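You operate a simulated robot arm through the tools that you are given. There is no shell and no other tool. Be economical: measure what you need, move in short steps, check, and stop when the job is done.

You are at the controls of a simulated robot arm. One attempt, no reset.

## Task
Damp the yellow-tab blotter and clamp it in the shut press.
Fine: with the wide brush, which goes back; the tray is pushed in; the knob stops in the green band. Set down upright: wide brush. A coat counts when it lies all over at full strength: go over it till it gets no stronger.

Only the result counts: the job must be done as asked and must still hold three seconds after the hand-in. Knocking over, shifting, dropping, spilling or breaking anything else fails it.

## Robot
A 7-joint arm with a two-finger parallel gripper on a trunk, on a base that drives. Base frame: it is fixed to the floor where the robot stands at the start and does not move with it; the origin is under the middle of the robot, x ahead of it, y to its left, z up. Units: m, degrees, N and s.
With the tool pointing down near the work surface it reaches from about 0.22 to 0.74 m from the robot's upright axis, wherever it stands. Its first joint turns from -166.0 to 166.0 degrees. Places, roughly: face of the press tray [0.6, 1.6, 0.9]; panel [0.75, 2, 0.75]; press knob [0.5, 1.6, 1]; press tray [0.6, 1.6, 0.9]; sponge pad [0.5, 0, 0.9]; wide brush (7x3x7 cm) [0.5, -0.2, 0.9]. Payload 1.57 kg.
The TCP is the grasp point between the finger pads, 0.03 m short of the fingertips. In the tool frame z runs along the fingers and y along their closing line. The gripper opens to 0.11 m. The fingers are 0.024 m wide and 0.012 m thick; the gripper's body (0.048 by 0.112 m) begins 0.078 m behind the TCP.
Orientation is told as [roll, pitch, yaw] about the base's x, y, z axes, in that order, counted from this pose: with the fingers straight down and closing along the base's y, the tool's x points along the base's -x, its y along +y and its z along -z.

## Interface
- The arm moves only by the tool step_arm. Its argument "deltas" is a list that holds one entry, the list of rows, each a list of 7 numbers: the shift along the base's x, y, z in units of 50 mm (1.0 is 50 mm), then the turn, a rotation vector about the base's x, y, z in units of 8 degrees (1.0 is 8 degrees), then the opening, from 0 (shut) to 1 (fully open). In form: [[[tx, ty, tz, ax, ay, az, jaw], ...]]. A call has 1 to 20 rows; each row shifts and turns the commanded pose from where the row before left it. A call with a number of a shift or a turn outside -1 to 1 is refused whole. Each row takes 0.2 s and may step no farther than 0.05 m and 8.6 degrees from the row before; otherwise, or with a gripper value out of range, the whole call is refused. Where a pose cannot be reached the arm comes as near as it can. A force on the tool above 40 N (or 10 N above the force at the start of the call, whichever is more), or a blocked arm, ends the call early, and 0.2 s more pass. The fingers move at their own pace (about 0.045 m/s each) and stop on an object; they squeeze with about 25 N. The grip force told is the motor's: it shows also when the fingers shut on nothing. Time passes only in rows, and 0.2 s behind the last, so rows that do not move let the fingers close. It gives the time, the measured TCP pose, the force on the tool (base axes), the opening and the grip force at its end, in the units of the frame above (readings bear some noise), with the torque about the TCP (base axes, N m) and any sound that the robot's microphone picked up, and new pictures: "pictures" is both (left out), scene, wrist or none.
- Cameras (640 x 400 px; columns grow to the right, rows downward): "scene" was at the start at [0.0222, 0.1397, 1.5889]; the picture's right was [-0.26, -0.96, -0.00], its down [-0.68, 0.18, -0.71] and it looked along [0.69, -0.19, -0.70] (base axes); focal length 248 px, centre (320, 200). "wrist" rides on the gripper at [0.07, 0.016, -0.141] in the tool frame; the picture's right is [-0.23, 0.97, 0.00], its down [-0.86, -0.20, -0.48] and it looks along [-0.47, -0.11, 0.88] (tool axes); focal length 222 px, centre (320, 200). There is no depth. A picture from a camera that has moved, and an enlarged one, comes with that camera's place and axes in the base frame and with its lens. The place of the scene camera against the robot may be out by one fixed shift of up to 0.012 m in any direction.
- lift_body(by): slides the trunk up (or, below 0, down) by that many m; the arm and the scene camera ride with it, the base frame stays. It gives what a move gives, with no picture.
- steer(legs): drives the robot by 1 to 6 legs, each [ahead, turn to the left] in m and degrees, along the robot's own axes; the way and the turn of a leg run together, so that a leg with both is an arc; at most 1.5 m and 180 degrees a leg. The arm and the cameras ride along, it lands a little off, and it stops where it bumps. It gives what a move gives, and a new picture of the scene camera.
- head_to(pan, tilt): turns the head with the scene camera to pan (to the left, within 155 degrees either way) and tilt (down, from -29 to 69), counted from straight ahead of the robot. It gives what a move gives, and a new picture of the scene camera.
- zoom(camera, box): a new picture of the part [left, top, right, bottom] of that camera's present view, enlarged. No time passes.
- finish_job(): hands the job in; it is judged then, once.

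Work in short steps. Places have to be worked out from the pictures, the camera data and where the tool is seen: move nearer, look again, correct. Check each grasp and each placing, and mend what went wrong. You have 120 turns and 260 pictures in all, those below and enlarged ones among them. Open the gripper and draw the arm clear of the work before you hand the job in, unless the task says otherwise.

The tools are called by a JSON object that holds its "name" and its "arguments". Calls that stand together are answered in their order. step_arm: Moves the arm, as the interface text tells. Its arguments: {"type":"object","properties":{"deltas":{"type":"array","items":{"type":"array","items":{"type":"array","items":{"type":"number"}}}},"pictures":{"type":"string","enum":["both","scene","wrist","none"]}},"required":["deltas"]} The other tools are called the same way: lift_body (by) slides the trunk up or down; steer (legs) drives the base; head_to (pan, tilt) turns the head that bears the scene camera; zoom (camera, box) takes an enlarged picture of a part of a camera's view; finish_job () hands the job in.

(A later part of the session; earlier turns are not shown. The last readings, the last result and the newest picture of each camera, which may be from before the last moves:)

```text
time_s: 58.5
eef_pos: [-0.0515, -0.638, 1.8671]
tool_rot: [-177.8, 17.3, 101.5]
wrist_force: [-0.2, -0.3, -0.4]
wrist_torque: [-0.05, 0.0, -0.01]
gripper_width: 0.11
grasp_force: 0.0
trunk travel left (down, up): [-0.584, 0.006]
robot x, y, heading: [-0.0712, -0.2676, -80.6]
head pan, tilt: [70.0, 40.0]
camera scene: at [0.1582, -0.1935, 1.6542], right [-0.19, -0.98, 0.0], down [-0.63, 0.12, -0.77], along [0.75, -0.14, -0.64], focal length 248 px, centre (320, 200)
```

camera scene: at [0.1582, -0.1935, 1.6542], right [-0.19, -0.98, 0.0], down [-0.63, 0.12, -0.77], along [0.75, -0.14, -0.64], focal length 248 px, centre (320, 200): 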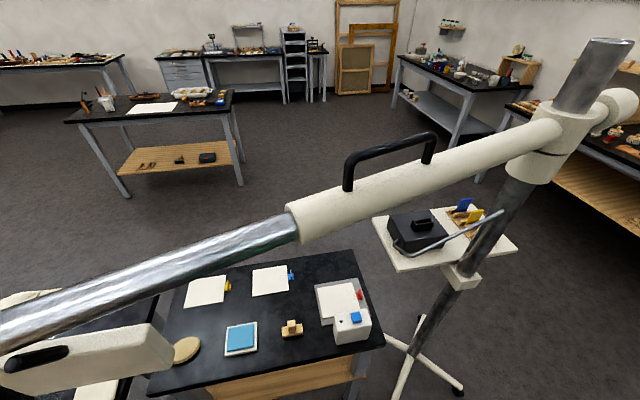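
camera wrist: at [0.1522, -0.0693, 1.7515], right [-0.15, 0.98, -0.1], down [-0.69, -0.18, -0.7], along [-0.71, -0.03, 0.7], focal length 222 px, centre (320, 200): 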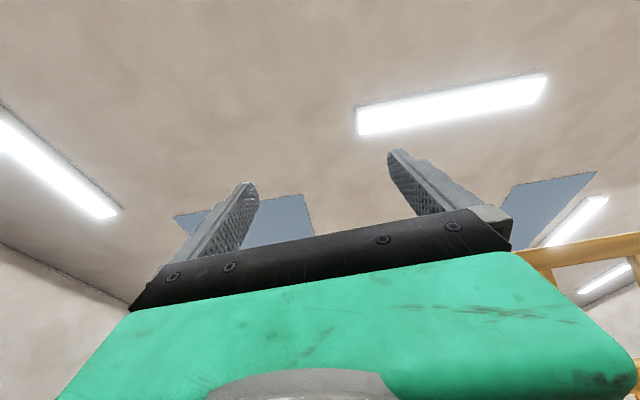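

I now have a clear view: the tripod casters reach x ≈ 0.375, y −0.66…−1.0. I turn a bit further right, drive to y ≈ −1.5, then turn left to face +x.

{"name": "steer", "arguments": {"legs": [[0, -14], [1.25, 0], [0, 94]]}}

{"name": "head_to", "arguments": {"pan": 10, "tilt": 30}}

```text
time_s: 69.7
eef_pos: [0.1857, -1.5409, 1.867]
tool_rot: [-177.8, 17.3, -178.1]
wrist_force: [-0.2, -0.4, 0.0]
wrist_torque: [0.02, -0.03, 0.01]
gripper_width: 0.1102
grasp_force: 0.1
trunk travel left (down, up): [-0.584, 0.006]
robot x, y, heading: [-0.1844, -1.4981, -0.4]
head pan, tilt: [70.0, 40.0]
camera scene: at [-0.2073, -1.259, 1.6541], right [0.94, -0.35, 0.0], down [-0.22, -0.6, -0.77], along [0.27, 0.72, -0.64], focal length 248 px, centre (320, 200)
```

scene: 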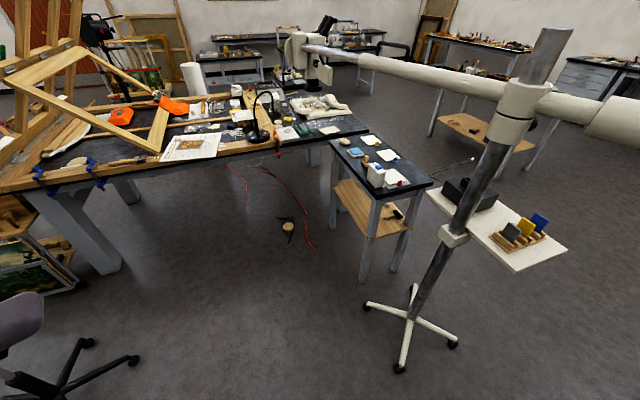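

```text
time_s: 71.0
eef_pos: [0.1839, -1.5419, 1.8677]
tool_rot: [-177.8, 17.3, -178.1]
wrist_force: [-0.3, -0.4, 0.8]
wrist_torque: [-0.01, -0.04, -0.02]
gripper_width: 0.1098
grasp_force: 0.1
trunk travel left (down, up): [-0.584, 0.006]
robot x, y, heading: [-0.1829, -1.4998, -0.4]
head pan, tilt: [10.0, 30.0]
camera scene: at [-0.1478, -1.3237, 1.6694], right [0.17, -0.99, 0.0], down [-0.49, -0.08, -0.87], along [0.85, 0.14, -0.5], focal length 248 px, centre (320, 200)
```

scene: 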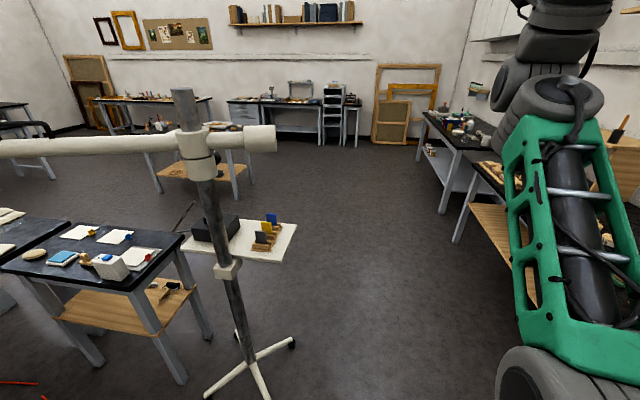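

The aisle is free. I drive to x ≈ 1.4, turn left and go up to y ≈ −0.05, then turn left again to face the sponge table from its far side.

{"name": "steer", "arguments": {"legs": [[1.5, 0], [0.08, 0], [0, 90.4]]}}

{"name": "head_to", "arguments": {"pan": 10, "tilt": 40}}

```text
time_s: 82.9
eef_pos: [1.446, -1.1556, 1.8664]
tool_rot: [-177.7, 17.3, -88.9]
wrist_force: [0.6, 0.3, -0.4]
wrist_torque: [0.01, 0.02, 0.04]
gripper_width: 0.1099
grasp_force: 0.2
trunk travel left (down, up): [-0.584, 0.006]
robot x, y, heading: [1.3979, -1.5257, 88.5]
head pan, tilt: [10.0, 30.0]
camera scene: at [1.2348, -1.4842, 1.6694], right [0.99, 0.15, 0.0], down [0.08, -0.49, -0.87], along [-0.13, 0.86, -0.5], focal length 248 px, centre (320, 200)
```

scene: 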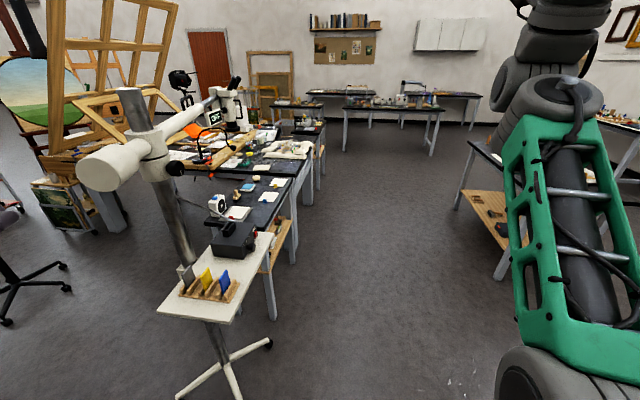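

```text
time_s: 83.6
eef_pos: [1.4451, -1.1565, 1.8676]
tool_rot: [-177.8, 17.3, -89.0]
wrist_force: [-0.3, -0.3, 0.8]
wrist_torque: [-0.03, -0.01, -0.04]
gripper_width: 0.1099
grasp_force: 0.0
trunk travel left (down, up): [-0.584, 0.006]
robot x, y, heading: [1.4022, -1.5226, 88.8]
head pan, tilt: [10.0, 40.0]
camera scene: at [1.2358, -1.4896, 1.6542], right [0.99, 0.15, 0.0], down [0.1, -0.63, -0.77], along [-0.12, 0.76, -0.64], focal length 248 px, centre (320, 200)
```

scene: 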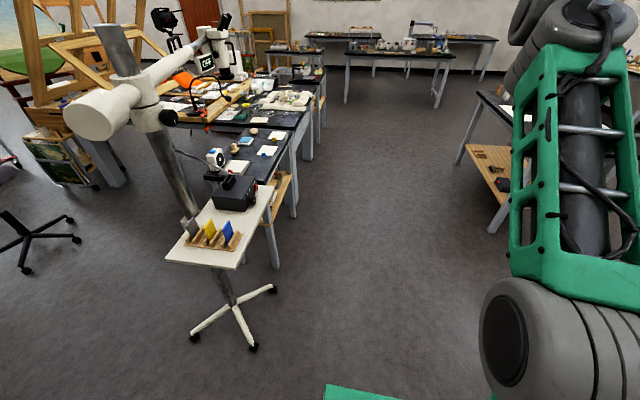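

The aisle along x ≈ 1.4 is clear. I drive up to y ≈ −0.05, turn left and approach to x ≈ 1.15.

{"name": "steer", "arguments": {"legs": [[1.47, 0], [0, 91], [0.2, 0]]}}

{"name": "head_to", "arguments": {"pan": 10, "tilt": 50}}

```text
time_s: 96.2
eef_pos: [0.8689, 0.016, 1.8662]
tool_rot: [-177.8, 17.2, 2.9]
wrist_force: [-1.4, 0.2, 0.1]
wrist_torque: [-0.04, 0.03, -0.02]
gripper_width: 0.1102
grasp_force: 0.1
trunk travel left (down, up): [-0.584, 0.006]
robot x, y, heading: [1.2415, -0.02, -179.5]
head pan, tilt: [10.0, 40.0]
camera scene: at [1.2195, -0.1823, 1.6541], right [-0.18, 0.98, 0.0], down [0.63, 0.12, -0.77], along [-0.75, -0.14, -0.64], focal length 248 px, centre (320, 200)
```

scene: 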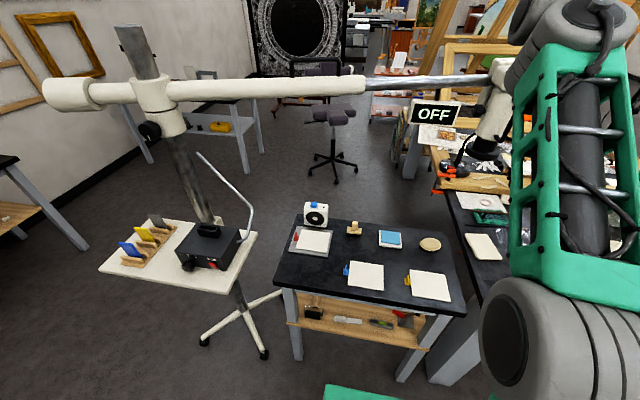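

```text
time_s: 96.9
eef_pos: [0.8684, 0.0167, 1.8672]
tool_rot: [-177.8, 17.2, 2.9]
wrist_force: [0.7, 0.8, 0.1]
wrist_torque: [-0.02, 0.02, -0.02]
gripper_width: 0.1097
grasp_force: 0.1
trunk travel left (down, up): [-0.584, 0.006]
robot x, y, heading: [1.2366, -0.0204, -179.6]
head pan, tilt: [10.0, 50.0]
camera scene: at [1.2284, -0.1809, 1.64], right [-0.18, 0.98, 0.0], down [0.75, 0.14, -0.64], along [-0.63, -0.12, -0.77], focal length 248 px, centre (320, 200)
```

scene: 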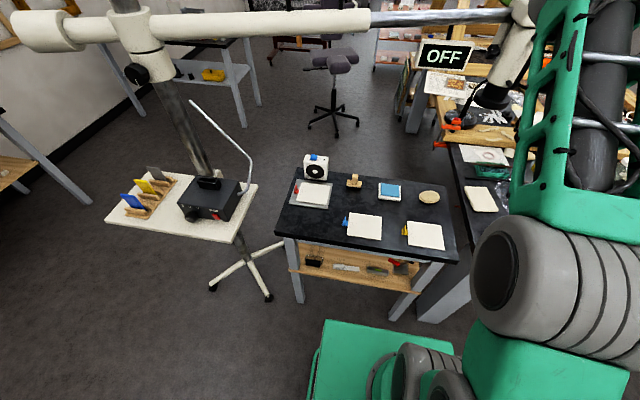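

I have a very good view of the table from this side. I unfold the hand by reversing its swing: up, forward, then down, about the wrist joint, well away from the boom at x < 0.45.

{"name": "step_arm", "arguments": {"deltas": [[[-0.68, 0, 0.16, 0, -1, 0, 1], [-0.695, 0, 0.06, 0, -1, 0, 1], [-0.695, 0, -0.035, 0, -1, 0, 1], [-0.685, 0, -0.135, 0, -1, 0, 1], [-0.66, 0, -0.225, 0, -1, 0, 1], [-0.62, 0, -0.32, 0, -1, 0, 1], [-0.57, 0, -0.4, 0, -1, 0, 1], [-0.51, 0, -0.475, 0, -1, 0, 1], [-0.44, 0, -0.54, 0, -1, 0, 1], [-0.36, 0, -0.6, 0, -1, 0, 1], [-0.275, 0, -0.64, 0, -1, 0, 1], [-0.18, 0, -0.675, 0, -1, 0, 1]]], "pictures": "scene"}}

```text
time_s: 99.5
eef_pos: [0.5502, 0.0152, 1.6748]
tool_rot: [167.8, -78.5, 13.8]
wrist_force: [-0.1, 0.1, -0.7]
wrist_torque: [0.01, -0.02, 0.0]
gripper_width: 0.1099
grasp_force: 0.1
trunk travel left (down, up): [-0.584, 0.006]
robot x, y, heading: [1.2331, -0.0185, -179.4]
head pan, tilt: [10.0, 50.0]
camera scene: at [1.2285, -0.1809, 1.6399], right [-0.18, 0.98, 0.0], down [0.75, 0.14, -0.64], along [-0.63, -0.12, -0.77], focal length 248 px, centre (320, 200)
```

scene: 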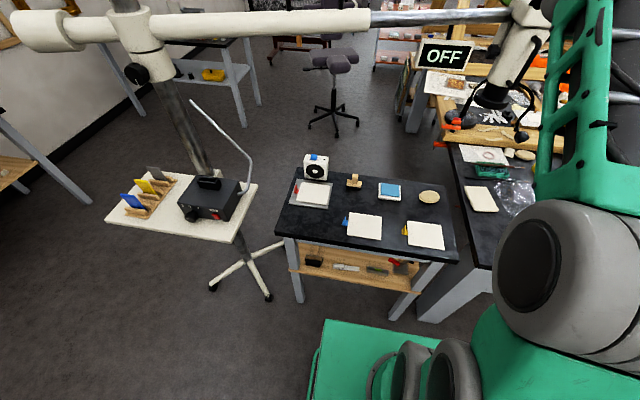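

The first half of the swing went as planned. I finish it so the fingers point down.

{"name": "step_arm", "arguments": {"deltas": [[[-0.085, 0, -0.695, 0, -1, 0, 1], [0.015, 0, -0.695, 0, -1, 0, 1], [0.11, 0, -0.69, 0, -1, 0, 1], [0.2, 0, -0.665, 0, -1, 0, 1], [0.295, 0, -0.635, 0, -1, 0, 1], [0.38, 0, -0.585, 0, -1, 0, 1], [0.46, 0, -0.525, 0, -1, 0, 1], [0.525, 0, -0.46, 0, -1, 0, 1], [0.585, 0, -0.38, 0, -1, 0, 1], [0.635, 0, -0.295, 0, -1, 0, 1], [0.665, 0, -0.2, 0, -1, 0, 1], [0.69, 0, -0.11, 0, -1, 0, 1], [0.4, 0, 0, 0, -0.6, 0, 1]]], "pictures": "both"}}

```text
time_s: 102.3
eef_pos: [0.7921, 0.0124, 1.353]
tool_rot: [1.3, -0.5, 177.4]
wrist_force: [0.1, -0.6, -0.1]
wrist_torque: [0.0, 0.03, 0.0]
gripper_width: 0.1103
grasp_force: 0.1
out of reach, approached as far as the arm can: row 10, 11, 12
trunk travel left (down, up): [-0.584, 0.006]
robot x, y, heading: [1.2381, -0.017, -179.6]
head pan, tilt: [10.0, 50.0]
camera scene: at [1.2299, -0.1813, 1.6399], right [-0.18, 0.98, 0.0], down [0.75, 0.14, -0.64], along [-0.63, -0.12, -0.77], focal length 248 px, centre (320, 200)
camera wrist: at [0.8607, -0.0021, 1.4938], right [-0.27, -0.96, 0.03], down [-0.84, 0.25, 0.48], along [-0.47, 0.11, -0.88], focal length 222 px, centre (320, 200)
```

scene: 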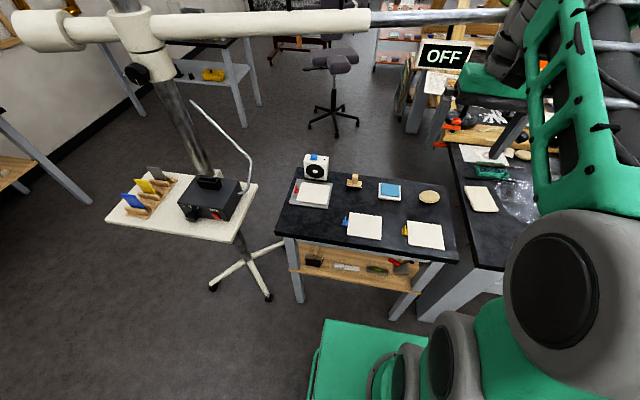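
wrist: 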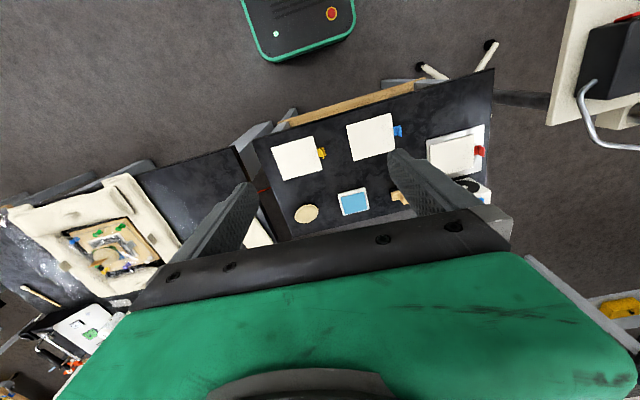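

The hand points down again. I drive 9 cm closer, put the trunk back to its starting height, then go down over the table.

{"name": "steer", "arguments": {"legs": [[0.09, 0]]}}

{"name": "lift_body", "arguments": {"by": -0.059}}

{"name": "step_arm", "arguments": {"deltas": [[[-0.2, -0.4, -0.8, 0, 0, 0.3, 1], [-0.2, -0.4, -0.8, 0, 0, 0, 1], [-0.2, -0.4, -0.8, 0, 0, 0, 1], [-0.2, -0.4, -0.8, 0, 0, 0, 1], [-0.2, -0.2, -0.8, 0, 0, 0, 1], [0, 0, 0, 0, 0, 0, 1]]], "pictures": "both"}}

```text
time_s: 103.4
eef_pos: [0.699, 0.0126, 1.3506]
tool_rot: [1.3, -0.4, 177.3]
wrist_force: [-0.2, -0.4, -0.7]
wrist_torque: [-0.01, -0.07, -0.02]
gripper_width: 0.11
grasp_force: 0.0
trunk travel left (down, up): [-0.584, 0.006]
robot x, y, heading: [1.1479, -0.0225, -179.5]
head pan, tilt: [10.0, 50.0]
camera scene: at [1.1374, -0.1817, 1.6399], right [-0.18, 0.98, 0.0], down [0.75, 0.14, -0.64], along [-0.63, -0.12, -0.77], focal length 248 px, centre (320, 200)
```

scene: 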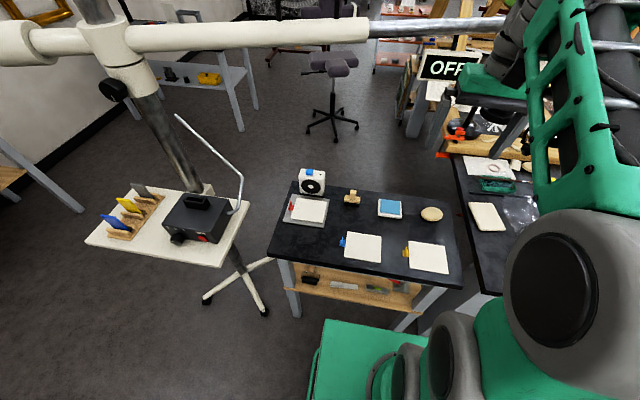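

```text
time_s: 104.4
eef_pos: [0.7008, 0.0141, 1.293]
tool_rot: [1.5, -0.5, 177.3]
wrist_force: [-0.2, -0.8, -0.5]
wrist_torque: [0.0, -0.02, 0.01]
gripper_width: 0.1102
grasp_force: 0.0
trunk travel left (down, up): [-0.525, 0.065]
robot x, y, heading: [1.1504, -0.02, -179.3]
head pan, tilt: [10.0, 50.0]
```

```text
time_s: 105.8
eef_pos: [0.652, -0.0767, 1.091]
tool_rot: [1.4, -0.5, 179.6]
wrist_force: [-0.6, -0.6, 0.1]
wrist_torque: [0.0, -0.02, 0.02]
gripper_width: 0.11
grasp_force: 0.0
trunk travel left (down, up): [-0.525, 0.065]
robot x, y, heading: [1.1503, -0.0196, -179.5]
head pan, tilt: [10.0, 50.0]
camera scene: at [1.139, -0.1817, 1.5809], right [-0.18, 0.98, 0.0], down [0.75, 0.14, -0.64], along [-0.63, -0.12, -0.77], focal length 248 px, centre (320, 200)
camera wrist: at [0.7216, -0.089, 1.232], right [-0.23, -0.97, 0.03], down [-0.85, 0.22, 0.48], along [-0.47, 0.09, -0.88], focal length 222 px, centre (320, 200)
```

scene: 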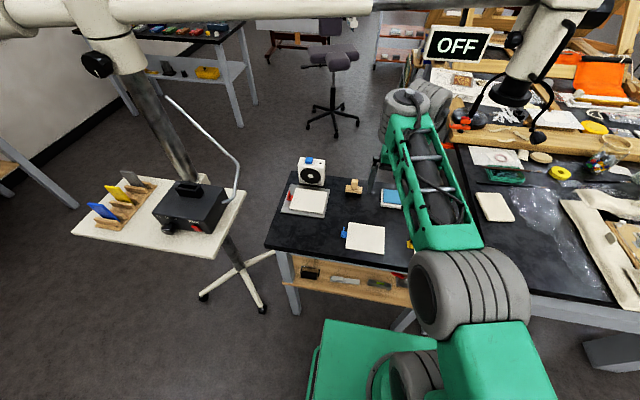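
wrist: 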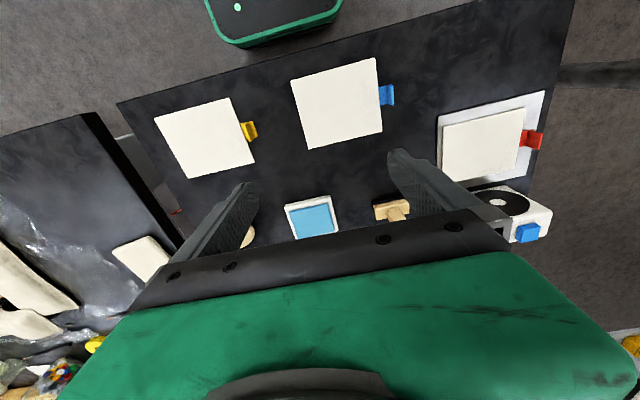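

Estimated positions: brush ≈ (0.48, −0.174), sponge ≈ (0.50, −0.03), and the yellow blotter spans about x 0.63–0.73, y 0.03–0.165 with its tab at (0.675, 0.027). I move closer to look at the brush.

{"name": "step_arm", "arguments": {"deltas": [[[-0.4, -0.5, -0.3, 0, 0, 0, 1], [-0.4, -0.5, -0.3, 0, 0, 0, 1], [-0.4, -0.5, -0.3, 0, 0, 0, 1], [-0.4, -0.35, -0.3, 0, 0, 0, 1], [0, 0, 0, 0, 0, 0, 1]]], "pictures": "both"}}

{"name": "zoom", "arguments": {"camera": "wrist", "box": [220, 60, 420, 220]}}

{"name": "zoom", "arguments": {"camera": "scene", "box": [260, 130, 440, 270]}}

```text
time_s: 107.0
eef_pos: [0.569, -0.1705, 1.0316]
tool_rot: [1.4, -0.4, 179.6]
wrist_force: [-0.2, 0.2, 0.2]
wrist_torque: [0.04, -0.04, -0.03]
gripper_width: 0.1103
grasp_force: 0.0
trunk travel left (down, up): [-0.525, 0.065]
robot x, y, heading: [1.1512, -0.0205, -179.2]
head pan, tilt: [10.0, 50.0]
camera scene: at [1.1388, -0.1819, 1.5809], right [-0.18, 0.98, 0.0], down [0.75, 0.14, -0.64], along [-0.63, -0.12, -0.77], focal length 248 px, centre (320, 200)
camera wrist: at [0.6399, -0.1827, 1.173], right [-0.23, -0.97, 0.03], down [-0.85, 0.22, 0.48], along [-0.47, 0.09, -0.88], focal length 222 px, centre (320, 200)
```

scene: 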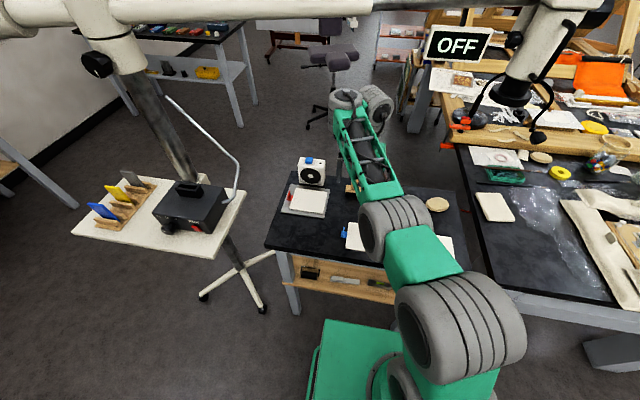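
wrist: 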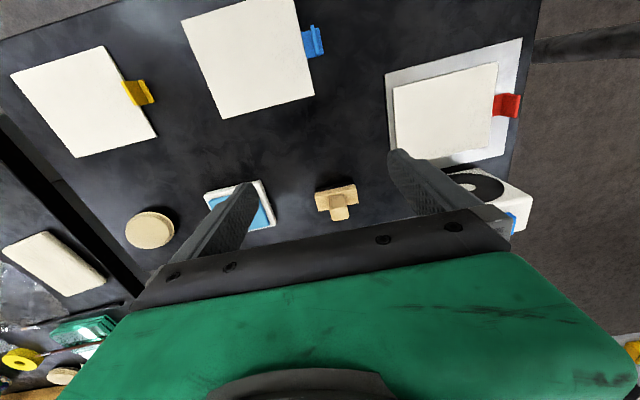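

```text
2.50 times, centred on (320, 140) of wrist
camera zoom: at [0.6399, -0.1827, 1.173], right [-0.23, -0.97, 0.03], down [-0.85, 0.22, 0.48], along [-0.47, 0.09, -0.88], focal length 555 px, centre (320, 350)
```

zoom: 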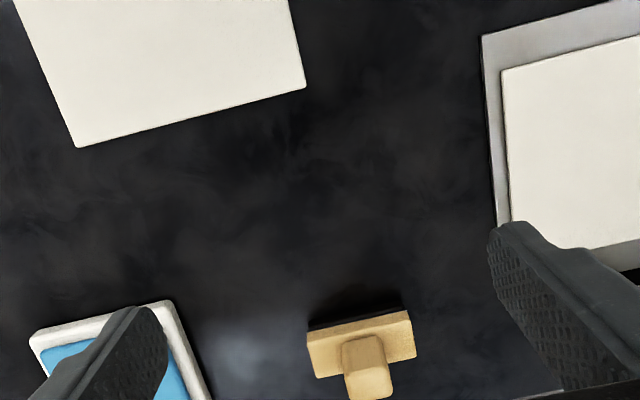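

```text
2.86 times, centred on (350, 200) of scene
camera zoom: at [1.1388, -0.1819, 1.5809], right [-0.18, 0.98, 0.0], down [0.75, 0.14, -0.64], along [-0.63, -0.12, -0.77], focal length 709 px, centre (234, 200)
```

zoom: 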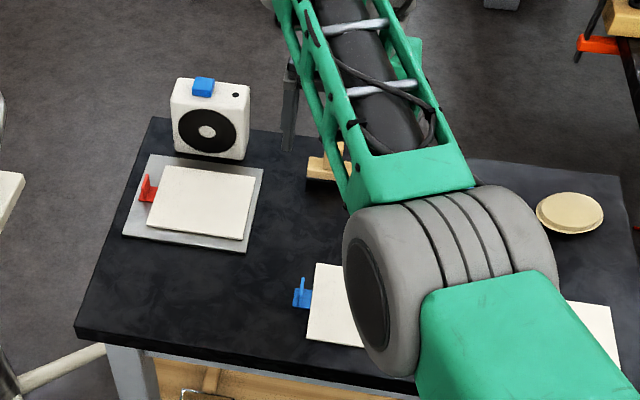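

The brush is at about (0.485, −0.177), its knob about 2.6 cm wide along y, standing up to z ≈ 0.93. I move above it and descend to grip the knob.

{"name": "step_arm", "arguments": {"deltas": [[[-0.6, -0.06, -0.2, -0.17, 0, 0, 0.7], [-0.6, -0.06, -0.2, 0, 0, 0, 0.7], [-0.48, 0, -0.2, 0, 0, 0, 0.7], [0, 0, -0.3, 0, 0, 0, 0.7], [0, 0, 0, 0, 0, 0, 0.7]]], "pictures": "both"}}

{"name": "zoom", "arguments": {"camera": "wrist", "box": [200, 100, 440, 260]}}

```text
time_s: 108.2
eef_pos: [0.4849, -0.1733, 0.9896]
tool_rot: [2.8, -0.4, 179.7]
wrist_force: [-0.7, 0.5, -0.9]
wrist_torque: [-0.01, -0.02, -0.01]
gripper_width: 0.0769
grasp_force: 0.0
trunk travel left (down, up): [-0.525, 0.065]
robot x, y, heading: [1.1464, -0.0243, -179.6]
head pan, tilt: [10.0, 50.0]
camera scene: at [1.139, -0.1819, 1.5809], right [-0.18, 0.98, 0.0], down [0.75, 0.14, -0.64], along [-0.63, -0.12, -0.77], focal length 248 px, centre (320, 200)
camera wrist: at [0.5557, -0.1834, 1.1291], right [-0.23, -0.97, 0.05], down [-0.85, 0.23, 0.47], along [-0.47, 0.07, -0.88], focal length 222 px, centre (320, 200)
```

scene: 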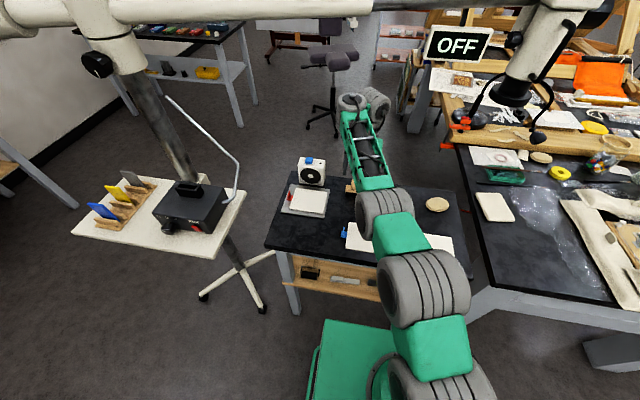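
wrist: 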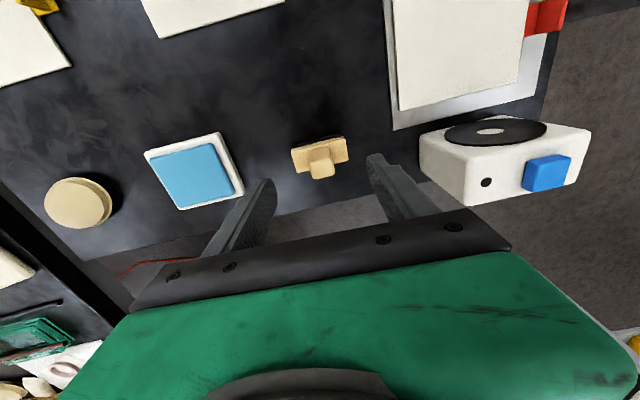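

```text
2.50 times, centred on (320, 180) of wrist
camera zoom: at [0.5557, -0.1834, 1.1291], right [-0.23, -0.97, 0.05], down [-0.85, 0.23, 0.47], along [-0.47, 0.07, -0.88], focal length 555 px, centre (320, 250)
```

zoom: 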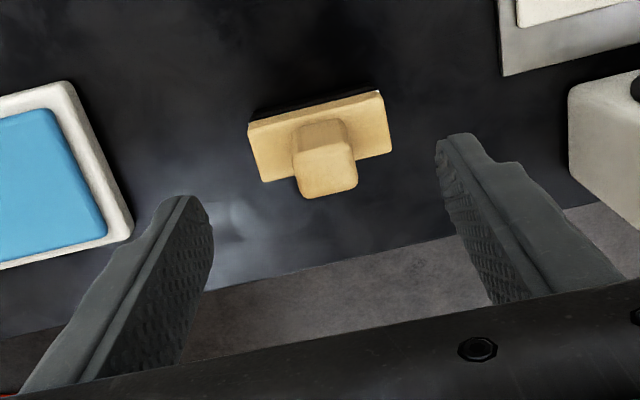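

The brush is aligned with the gripper; the knob is at about (0.481, −0.178). I level the roll, centre on it and descend.

{"name": "step_arm", "arguments": {"deltas": [[[-0.06, -0.09, -0.3, 0.35, 0, 0, 0.7], [0, 0, -0.5, 0, 0, 0, 0.7], [0, 0, -0.4, 0, 0, 0, 0.7], [0, 0, 0, 0, 0, 0, 0.7]]], "pictures": "wrist"}}

{"name": "zoom", "arguments": {"camera": "wrist", "box": [200, 100, 440, 260]}}

```text
time_s: 109.2
eef_pos: [0.4829, -0.1783, 0.9293]
tool_rot: [0.0, -0.3, 179.6]
wrist_force: [0.0, -0.5, 0.3]
wrist_torque: [-0.02, 0.02, 0.0]
gripper_width: 0.0767
grasp_force: 0.1
trunk travel left (down, up): [-0.525, 0.065]
robot x, y, heading: [1.1494, -0.0205, -179.7]
head pan, tilt: [10.0, 50.0]
camera wrist: at [0.5529, -0.1948, 1.069], right [-0.23, -0.97, 0.0], down [-0.85, 0.2, 0.49], along [-0.47, 0.11, -0.87], focal length 222 px, centre (320, 200)
```

wrist: 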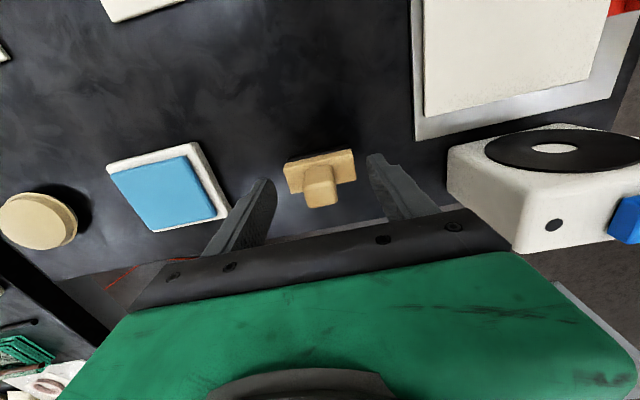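

```text
2.50 times, centred on (320, 180) of wrist
camera zoom: at [0.5529, -0.1948, 1.069], right [-0.23, -0.97, 0.0], down [-0.85, 0.2, 0.49], along [-0.47, 0.11, -0.87], focal length 555 px, centre (320, 250)
```

zoom: 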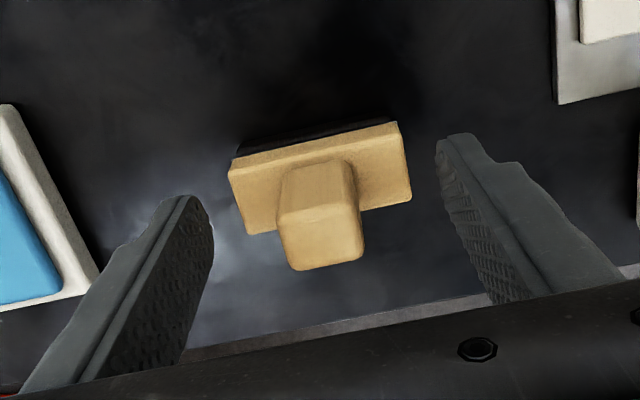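

The gripper is centred on the knob. I rise slightly so the fingertips clear the block top, then close.

{"name": "step_arm", "arguments": {"deltas": [[[0, 0, 0.16, 0, 0, 0, 0.7], [0, 0, 0, 0, 0, 0, 0.0], [0, 0, 0, 0, 0, 0, 0.0], [0, 0, 0, 0, 0, 0, 0.0], [0, 0, 0, 0, 0, 0, 0.0]]], "pictures": "wrist"}}

{"name": "zoom", "arguments": {"camera": "wrist", "box": [200, 100, 440, 260]}}

```text
time_s: 110.4
eef_pos: [0.4825, -0.1783, 0.9366]
tool_rot: [0.1, -0.4, 179.7]
wrist_force: [0.1, 0.7, -0.3]
wrist_torque: [0.01, -0.02, 0.0]
gripper_width: 0.0232
grasp_force: 20.6
trunk travel left (down, up): [-0.525, 0.065]
robot x, y, heading: [1.1463, -0.022, -179.5]
head pan, tilt: [10.0, 50.0]
camera wrist: at [0.5531, -0.1949, 1.0763], right [-0.23, -0.97, 0.0], down [-0.85, 0.2, 0.49], along [-0.47, 0.11, -0.87], focal length 222 px, centre (320, 200)
```

wrist: 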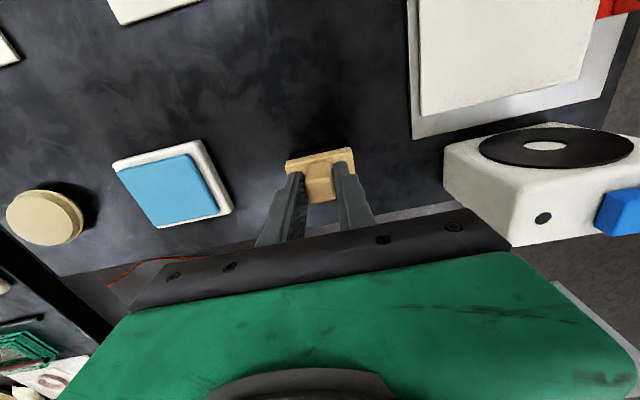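

```text
2.50 times, centred on (320, 180) of wrist
camera zoom: at [0.5531, -0.1949, 1.0763], right [-0.23, -0.97, 0.0], down [-0.85, 0.2, 0.49], along [-0.47, 0.11, -0.87], focal length 555 px, centre (320, 250)
```

zoom: 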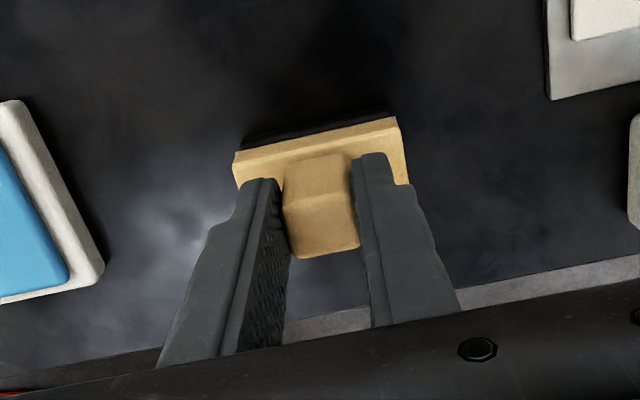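

The brush is gripped (0.023 m, 20.6 N); its rest pose is TCP (0.4825, −0.1783, 0.9366). I lift it and carry it over the sponge at about (0.494, −0.030).

{"name": "step_arm", "arguments": {"deltas": [[[0, 0, 0.6, 0, 0, 0, 0], [0, 0, 0.7, 0, 0, 0, 0], [0.06, 0.9, 0, 0, 0, 0, 0], [0.06, 0.9, 0, 0, 0, 0, 0], [0.1, 0.9, 0, 0, 0, 0, 0], [0, 0.26, 0, 0, 0, 0, 0], [0, 0, -0.3, 0, 0, 0, 0], [0, 0, 0, 0, 0, 0, 0]]], "pictures": "both"}}

{"name": "zoom", "arguments": {"camera": "wrist", "box": [180, 80, 460, 260]}}

```text
time_s: 112.2
eef_pos: [0.4922, -0.0331, 0.9875]
tool_rot: [0.0, -0.4, 179.8]
wrist_force: [0.3, 0.0, -0.8]
wrist_torque: [-0.01, -0.02, 0.02]
gripper_width: 0.0232
grasp_force: 25.1
trunk travel left (down, up): [-0.525, 0.065]
robot x, y, heading: [1.1436, -0.0188, -179.4]
head pan, tilt: [10.0, 50.0]
camera scene: at [1.1386, -0.1818, 1.5809], right [-0.18, 0.98, 0.0], down [0.75, 0.14, -0.64], along [-0.63, -0.12, -0.77], focal length 248 px, centre (320, 200)
camera wrist: at [0.5628, -0.0486, 1.1278], right [-0.23, -0.97, 0.0], down [-0.85, 0.2, 0.48], along [-0.47, 0.11, -0.87], focal length 222 px, centre (320, 200)
```

scene: 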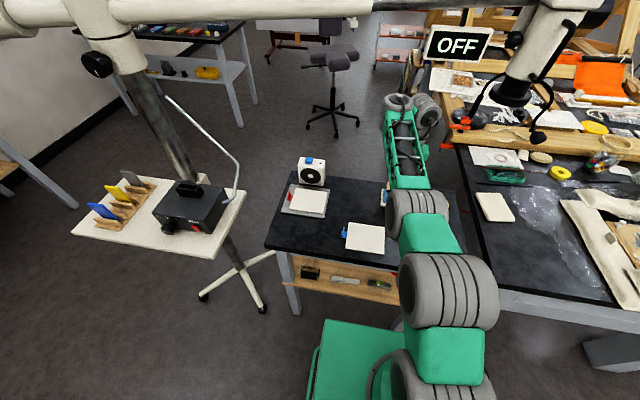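
wrist: 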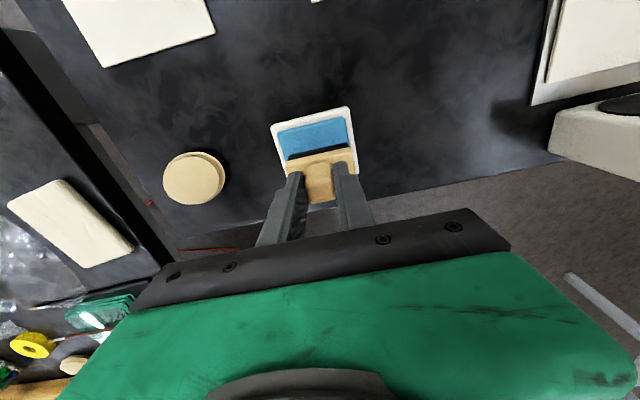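

```text
2.22 times, centred on (320, 170) of wrist
camera zoom: at [0.5628, -0.0486, 1.1278], right [-0.23, -0.97, 0.0], down [-0.85, 0.2, 0.48], along [-0.47, 0.11, -0.87], focal length 494 px, centre (320, 267)
```

zoom: 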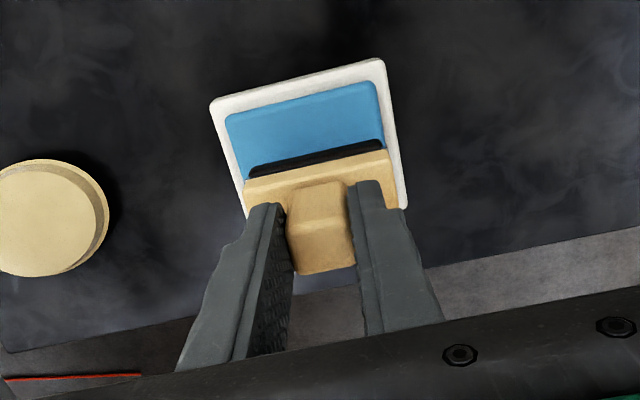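

The pad centre is about (0.485, −0.028). I nudge over it and lower until the bristles touch.

{"name": "step_arm", "arguments": {"deltas": [[[-0.14, 0.1, -0.2, 0, 0, 0, 0], [0, 0, -0.2, 0, 0, 0, 0], [0, 0, -0.15, 0, 0, 0, 0], [0, 0, 0, 0, 0, 0, 0]]], "pictures": "wrist"}}

```text
time_s: 113.2
eef_pos: [0.4861, -0.0274, 0.9594]
tool_rot: [0.0, -0.4, 179.7]
wrist_force: [-0.8, 0.0, 2.9]
wrist_torque: [-0.01, 0.1, -0.03]
gripper_width: 0.0229
grasp_force: 25.3
trunk travel left (down, up): [-0.525, 0.065]
robot x, y, heading: [1.1485, -0.019, -179.7]
head pan, tilt: [10.0, 50.0]
camera wrist: at [0.5557, -0.0433, 1.1002], right [-0.23, -0.97, 0.0], down [-0.85, 0.2, 0.48], along [-0.47, 0.11, -0.87], focal length 222 px, centre (320, 200)
```

wrist: 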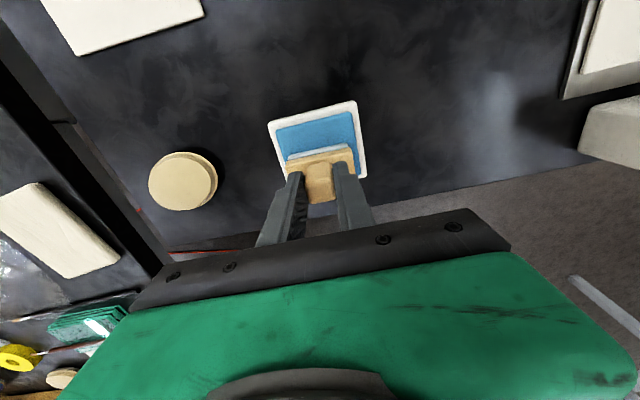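

The bristles touch the sponge (2.9 N) and look wet. I press a little more, then lift off and carry the brush to the yellow blotter.

{"name": "step_arm", "arguments": {"deltas": [[[0, 0, -0.06, 0, 0, 0, 0], [0, 0, 0, 0, 0, 0, 0], [0, 0, 0, 0, 0, 0, 0], [0, 0, 0.4, 0, 0, 0, 0], [0, 0, 0.6, 0, 0, 0, 0], [0.6, 0.6, 0, 0, 0, 0, 0], [0.6, 0.5, 0, 0, 0, 0, 0], [0.6, 0.5, 0, 0, 0, 0, 0], [0.6, 0.4, 0, 0, 0, 0, 0], [0.8, 0.4, 0, 0, 0, 0, 0], [0, 0, 0, 0, 0, 0, 0]]], "pictures": "both"}}

{"name": "zoom", "arguments": {"camera": "wrist", "box": [180, 60, 460, 240]}}

```text
time_s: 115.6
eef_pos: [0.6361, 0.0961, 1.035]
tool_rot: [-0.2, 0.1, 179.7]
wrist_force: [0.2, -0.3, -0.7]
wrist_torque: [-0.01, -0.05, 0.03]
gripper_width: 0.0229
grasp_force: 24.9
out of reach, approached as far as the arm can: row 7, 8, 9
trunk travel left (down, up): [-0.525, 0.065]
robot x, y, heading: [1.1467, -0.0212, -179.3]
head pan, tilt: [10.0, 50.0]
camera scene: at [1.1383, -0.1814, 1.5809], right [-0.18, 0.98, 0.0], down [0.75, 0.14, -0.64], along [-0.63, -0.12, -0.77], focal length 248 px, centre (320, 200)
camera wrist: at [0.7052, 0.0793, 1.176], right [-0.23, -0.97, 0.0], down [-0.85, 0.2, 0.48], along [-0.46, 0.11, -0.88], focal length 222 px, centre (320, 200)
```

scene: 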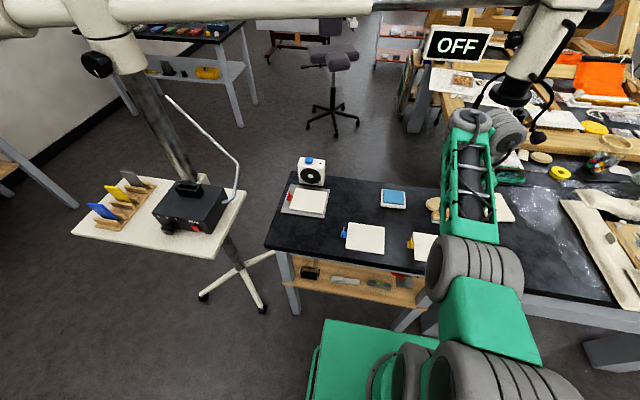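
wrist: 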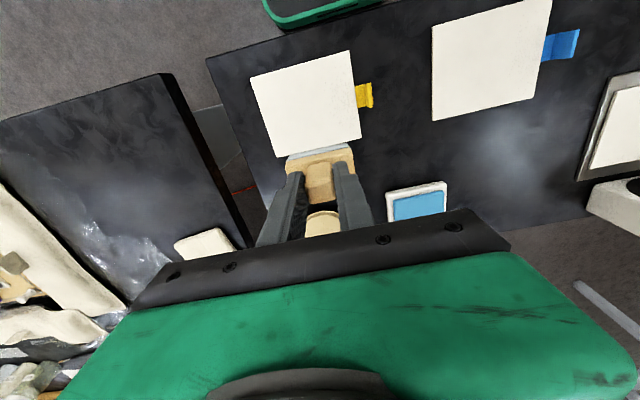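

```text
2.22 times, centred on (320, 150) of wrist
camera zoom: at [0.7052, 0.0793, 1.176], right [-0.23, -0.97, 0.0], down [-0.85, 0.2, 0.48], along [-0.46, 0.11, -0.88], focal length 494 px, centre (320, 311)
```

zoom: 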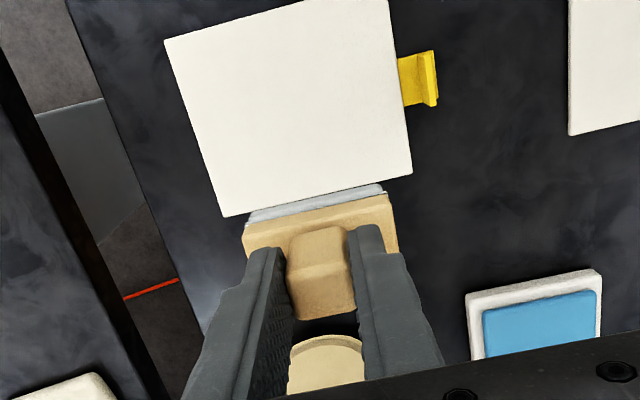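

The blotter spans about x 0.624–0.721, y 0.041–0.163, with the upright tab at (0.677, 0.024). I plan strokes along x at y ≈ 0.074 and y ≈ 0.130, and lower for the first one.

{"name": "step_arm", "arguments": {"deltas": [[[0.1, -0.44, -0.4, 0, 0, 0, 0], [0, 0, -0.6, 0, 0, 0, 0], [0, 0, -0.5, 0, 0, 0, 0], [0, 0, -0.12, 0, 0, 0, 0], [0, 0, 0, 0, 0, 0, 0]]], "pictures": "wrist"}}

```text
time_s: 116.8
eef_pos: [0.6344, 0.0873, 1.0358]
tool_rot: [-1.6, 1.0, 179.7]
wrist_force: [-0.6, -0.7, -0.7]
wrist_torque: [-0.01, 0.0, 0.0]
gripper_width: 0.0231
grasp_force: 25.4
out of reach, approached as far as the arm can: row 1, 2, 3, 4
trunk travel left (down, up): [-0.525, 0.065]
robot x, y, heading: [1.1482, -0.0202, -179.3]
head pan, tilt: [10.0, 50.0]
camera wrist: at [0.7016, 0.0664, 1.1774], right [-0.23, -0.97, -0.03], down [-0.86, 0.19, 0.47], along [-0.45, 0.14, -0.88], focal length 222 px, centre (320, 200)
```

wrist: 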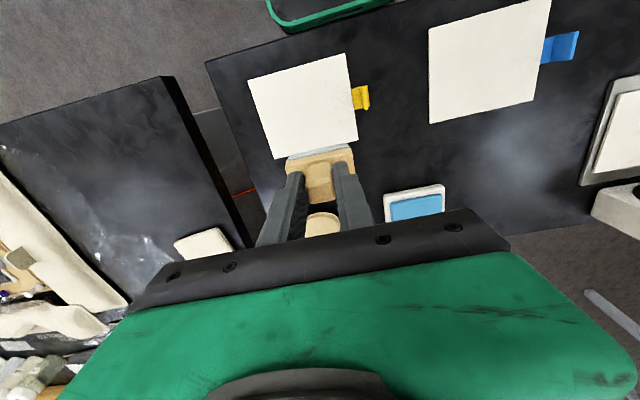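

The arm is at a joint limit this close in. I undo that command and back the base off about 12 cm so the blotter lies at a comfortable distance.

{"name": "step_arm", "arguments": {"deltas": [[[0, 0, 0.62, 0, 0, 0, 0], [-0.1, 0.44, 0.6, 0, 0, 0, 0], [0, 0, 0.6, 0, 0, 0, 0], [-0.2, 0, 0, 0, 0, 0, 0]]], "pictures": "none"}}

{"name": "steer", "arguments": {"legs": [[-0.12, 0]]}}

```text
time_s: 117.8
eef_pos: [0.625, 0.095, 1.1174]
tool_rot: [-0.1, -0.5, 179.7]
wrist_force: [1.5, 0.7, -1.0]
wrist_torque: [-0.03, 0.04, -0.02]
gripper_width: 0.0229
grasp_force: 25.0
trunk travel left (down, up): [-0.525, 0.065]
robot x, y, heading: [1.1463, -0.0225, -179.4]
head pan, tilt: [10.0, 50.0]
```

```text
time_s: 119.0
eef_pos: [0.7444, 0.095, 1.1186]
tool_rot: [0.1, -0.5, 179.8]
wrist_force: [1.3, 0.4, -0.1]
wrist_torque: [-0.01, 0.0, -0.01]
gripper_width: 0.023
grasp_force: 24.8
trunk travel left (down, up): [-0.525, 0.065]
robot x, y, heading: [1.2727, -0.0187, -179.2]
head pan, tilt: [10.0, 50.0]
camera scene: at [1.2601, -0.1805, 1.581], right [-0.18, 0.98, 0.0], down [0.75, 0.14, -0.64], along [-0.63, -0.12, -0.77], focal length 248 px, centre (320, 200)
```

scene: 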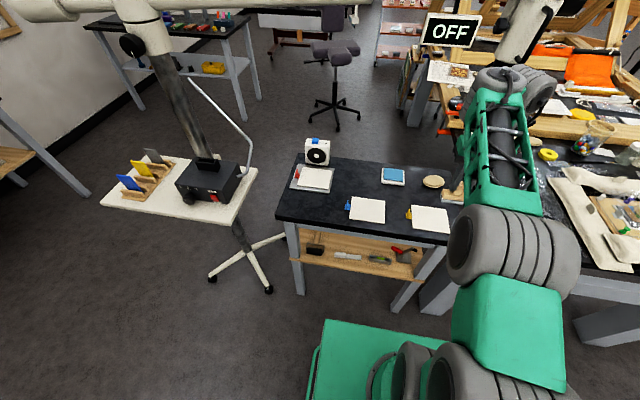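

Now I move over the near part of the blotter and lower in stages.

{"name": "step_arm", "arguments": {"deltas": [[[-0.7, -0.14, -0.4, 0, 0, 0, 0], [-0.7, -0.14, -0.4, 0, 0, 0, 0], [-0.6, -0.14, -0.6, 0, 0, 0, 0], [0, 0, -0.8, 0, 0, 0, 0], [0, 0, -0.8, 0, 0, 0, 0], [0, 0, -0.2, 0, 0, 0, 0], [0, 0, 0, 0, 0, 0, 0]]], "pictures": "wrist"}}

{"name": "zoom", "arguments": {"camera": "wrist", "box": [180, 40, 460, 220]}}

```text
time_s: 120.6
eef_pos: [0.6247, 0.0785, 0.9721]
tool_rot: [0.1, -0.2, 179.9]
wrist_force: [0.6, 0.5, -0.4]
wrist_torque: [-0.02, -0.02, -0.03]
gripper_width: 0.0231
grasp_force: 24.8
out of reach, approached as far as the arm can: row 5, 6
trunk travel left (down, up): [-0.525, 0.065]
robot x, y, heading: [1.2669, -0.0201, -179.4]
head pan, tilt: [10.0, 50.0]
camera wrist: at [0.6932, 0.0632, 1.112], right [-0.23, -0.97, 0.0], down [-0.85, 0.2, 0.48], along [-0.47, 0.11, -0.88], focal length 222 px, centre (320, 200)
```

wrist: 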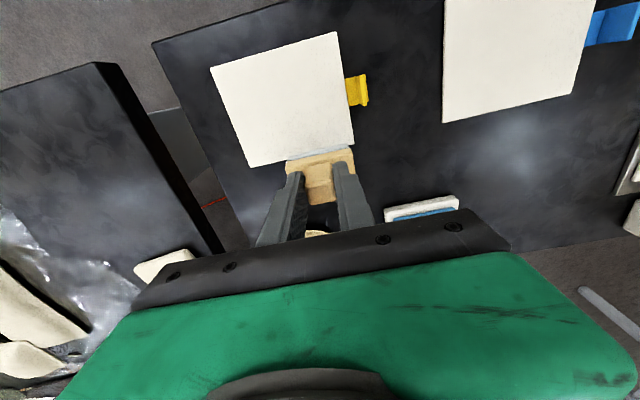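

```text
2.22 times, centred on (320, 130) of wrist
camera zoom: at [0.6932, 0.0632, 1.112], right [-0.23, -0.97, 0.0], down [-0.85, 0.2, 0.48], along [-0.47, 0.11, -0.88], focal length 494 px, centre (320, 356)
```

zoom: 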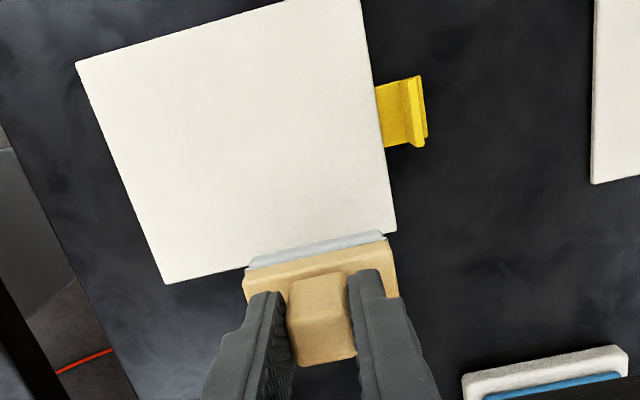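

The arm runs out of joint range on its right side. Turning the base to the right by about 18° puts the blotter slightly to the robot's left, where the arm worked well. I lift first, then turn.

{"name": "step_arm", "arguments": {"deltas": [[[0, 0, 0.9, 0, 0, 0, 0], [0, 0, 0.9, 0, 0, 0, 0], [0.5, 0, 0.9, 0, 0, 0, 0], [0.5, 0, 0.2, 0, 0, 0, 0]]], "pictures": "none"}}

{"name": "steer", "arguments": {"legs": [[0, -20]]}}

```text
refused: row 3 steps farther than a row can; nothing moved
```

```text
time_s: 122.1
eef_pos: [0.6954, 0.2909, 0.9711]
tool_rot: [0.0, 0.0, 160.1]
wrist_force: [0.3, -0.7, -0.8]
wrist_torque: [-0.03, 0.04, 0.01]
gripper_width: 0.023
grasp_force: 24.5
trunk travel left (down, up): [-0.525, 0.065]
robot x, y, heading: [1.2681, -0.0202, 161.0]
head pan, tilt: [10.0, 50.0]
camera scene: at [1.2037, -0.1655, 1.581], right [0.16, 0.99, 0.0], down [0.76, -0.12, -0.64], along [-0.63, 0.1, -0.77], focal length 248 px, centre (320, 200)
```

scene: 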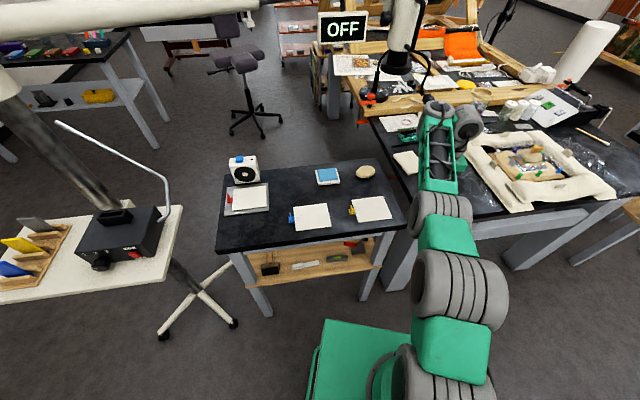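

The arm rows were refused (step too long) but the turn ran anyway; the readings show no contact. I lift now, bring the brush back over the blotter and realign the yaw.

{"name": "step_arm", "arguments": {"deltas": [[[0, 0, 0.8, 0, 0, 0, 0], [-0.1, -0.5, 0.4, 0, 0, 0.5, 0], [-0.2, -0.8, 0, 0, 0, 0.5, 0], [-0.2, -0.8, 0, 0, 0, 0.5, 0], [-0.2, -0.8, 0, 0, 0, 0.5, 0], [-0.2, -0.8, 0, 0, 0, 0.48, 0], [-0.1, -0.6, 0, 0, 0, 0, 0], [0, 0, 0, 0, 0, 0, 0]]], "pictures": "wrist"}}

```text
time_s: 123.9
eef_pos: [0.6452, 0.0771, 1.0316]
tool_rot: [0.1, 0.1, 179.9]
wrist_force: [-0.9, -0.1, -0.2]
wrist_torque: [-0.03, -0.01, -0.01]
gripper_width: 0.0231
grasp_force: 25.1
trunk travel left (down, up): [-0.525, 0.065]
robot x, y, heading: [1.2672, -0.0154, 160.9]
head pan, tilt: [10.0, 50.0]
camera wrist: at [0.7142, 0.0596, 1.1717], right [-0.23, -0.97, 0.0], down [-0.85, 0.2, 0.48], along [-0.47, 0.11, -0.88], focal length 222 px, centre (320, 200)
```

wrist: 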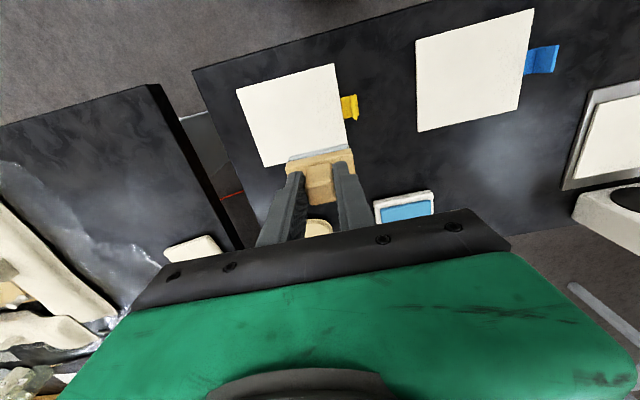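

Every row was reachable this time. I lower onto the near part of the blotter.

{"name": "step_arm", "arguments": {"deltas": [[[-0.05, -0.06, -0.6, 0, 0, 0, 0], [0, 0, -0.6, 0, 0, 0, 0], [0, 0, -0.3, 0, 0, 0, 0], [0, 0, -0.12, 0, 0, 0, 0], [0, 0, 0, 0, 0, 0, 0]]], "pictures": "wrist"}}

```text
time_s: 125.1
eef_pos: [0.622, 0.0753, 0.9653]
tool_rot: [-0.1, 0.4, 179.8]
wrist_force: [0.7, 0.3, -0.6]
wrist_torque: [0.02, -0.01, -0.01]
gripper_width: 0.0231
grasp_force: 24.9
out of reach, approached as far as the arm can: row 2, 3, 4
trunk travel left (down, up): [-0.525, 0.065]
robot x, y, heading: [1.2693, -0.0177, 160.9]
head pan, tilt: [10.0, 50.0]
camera wrist: at [0.6911, 0.059, 1.1058], right [-0.23, -0.97, 0.0], down [-0.86, 0.2, 0.47], along [-0.46, 0.11, -0.88], focal length 222 px, centre (320, 200)
```

wrist: 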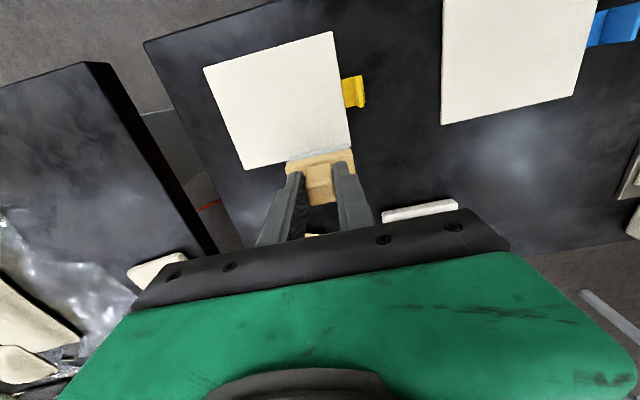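

The arm (elbow low) only works about 0.65–0.74 m out near the table. I raise the brush and back the base 8 cm, so the whole blotter lies within that ring.

{"name": "step_arm", "arguments": {"deltas": [[[0, 0, 0.6, 0, 0, 0, 0], [0, 0, 0.8, 0, 0, 0, 0], [0, 0, 0.8, 0, 0, 0, 0]]], "pictures": "none"}}

{"name": "steer", "arguments": {"legs": [[-0.08, 0]]}}

```text
time_s: 125.9
eef_pos: [0.6231, 0.0744, 1.0752]
tool_rot: [0.0, -0.1, 179.9]
wrist_force: [-0.3, 0.3, 0.2]
wrist_torque: [0.03, -0.02, -0.01]
gripper_width: 0.0232
grasp_force: 24.9
trunk travel left (down, up): [-0.525, 0.065]
robot x, y, heading: [1.2727, -0.0178, 161.0]
head pan, tilt: [10.0, 50.0]
```

```text
time_s: 126.9
eef_pos: [0.6994, 0.0473, 1.0749]
tool_rot: [0.0, -0.1, -180.0]
wrist_force: [0.8, -0.1, -0.7]
wrist_torque: [-0.01, -0.01, -0.02]
gripper_width: 0.0234
grasp_force: 25.3
trunk travel left (down, up): [-0.525, 0.065]
robot x, y, heading: [1.3453, -0.0444, 160.9]
head pan, tilt: [10.0, 50.0]
camera scene: at [1.2798, -0.1923, 1.581], right [0.16, 0.99, 0.0], down [0.76, -0.12, -0.64], along [-0.64, 0.1, -0.77], focal length 248 px, centre (320, 200)
```

scene: 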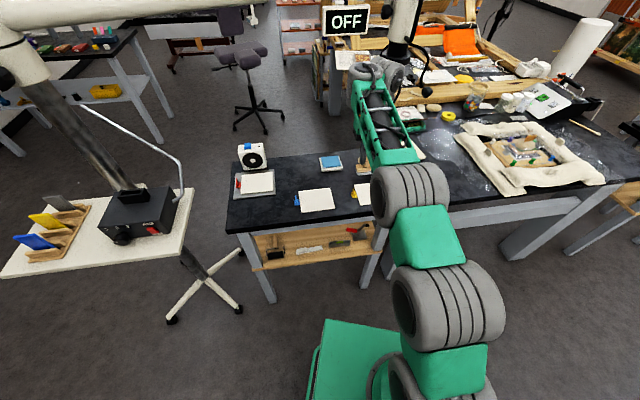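

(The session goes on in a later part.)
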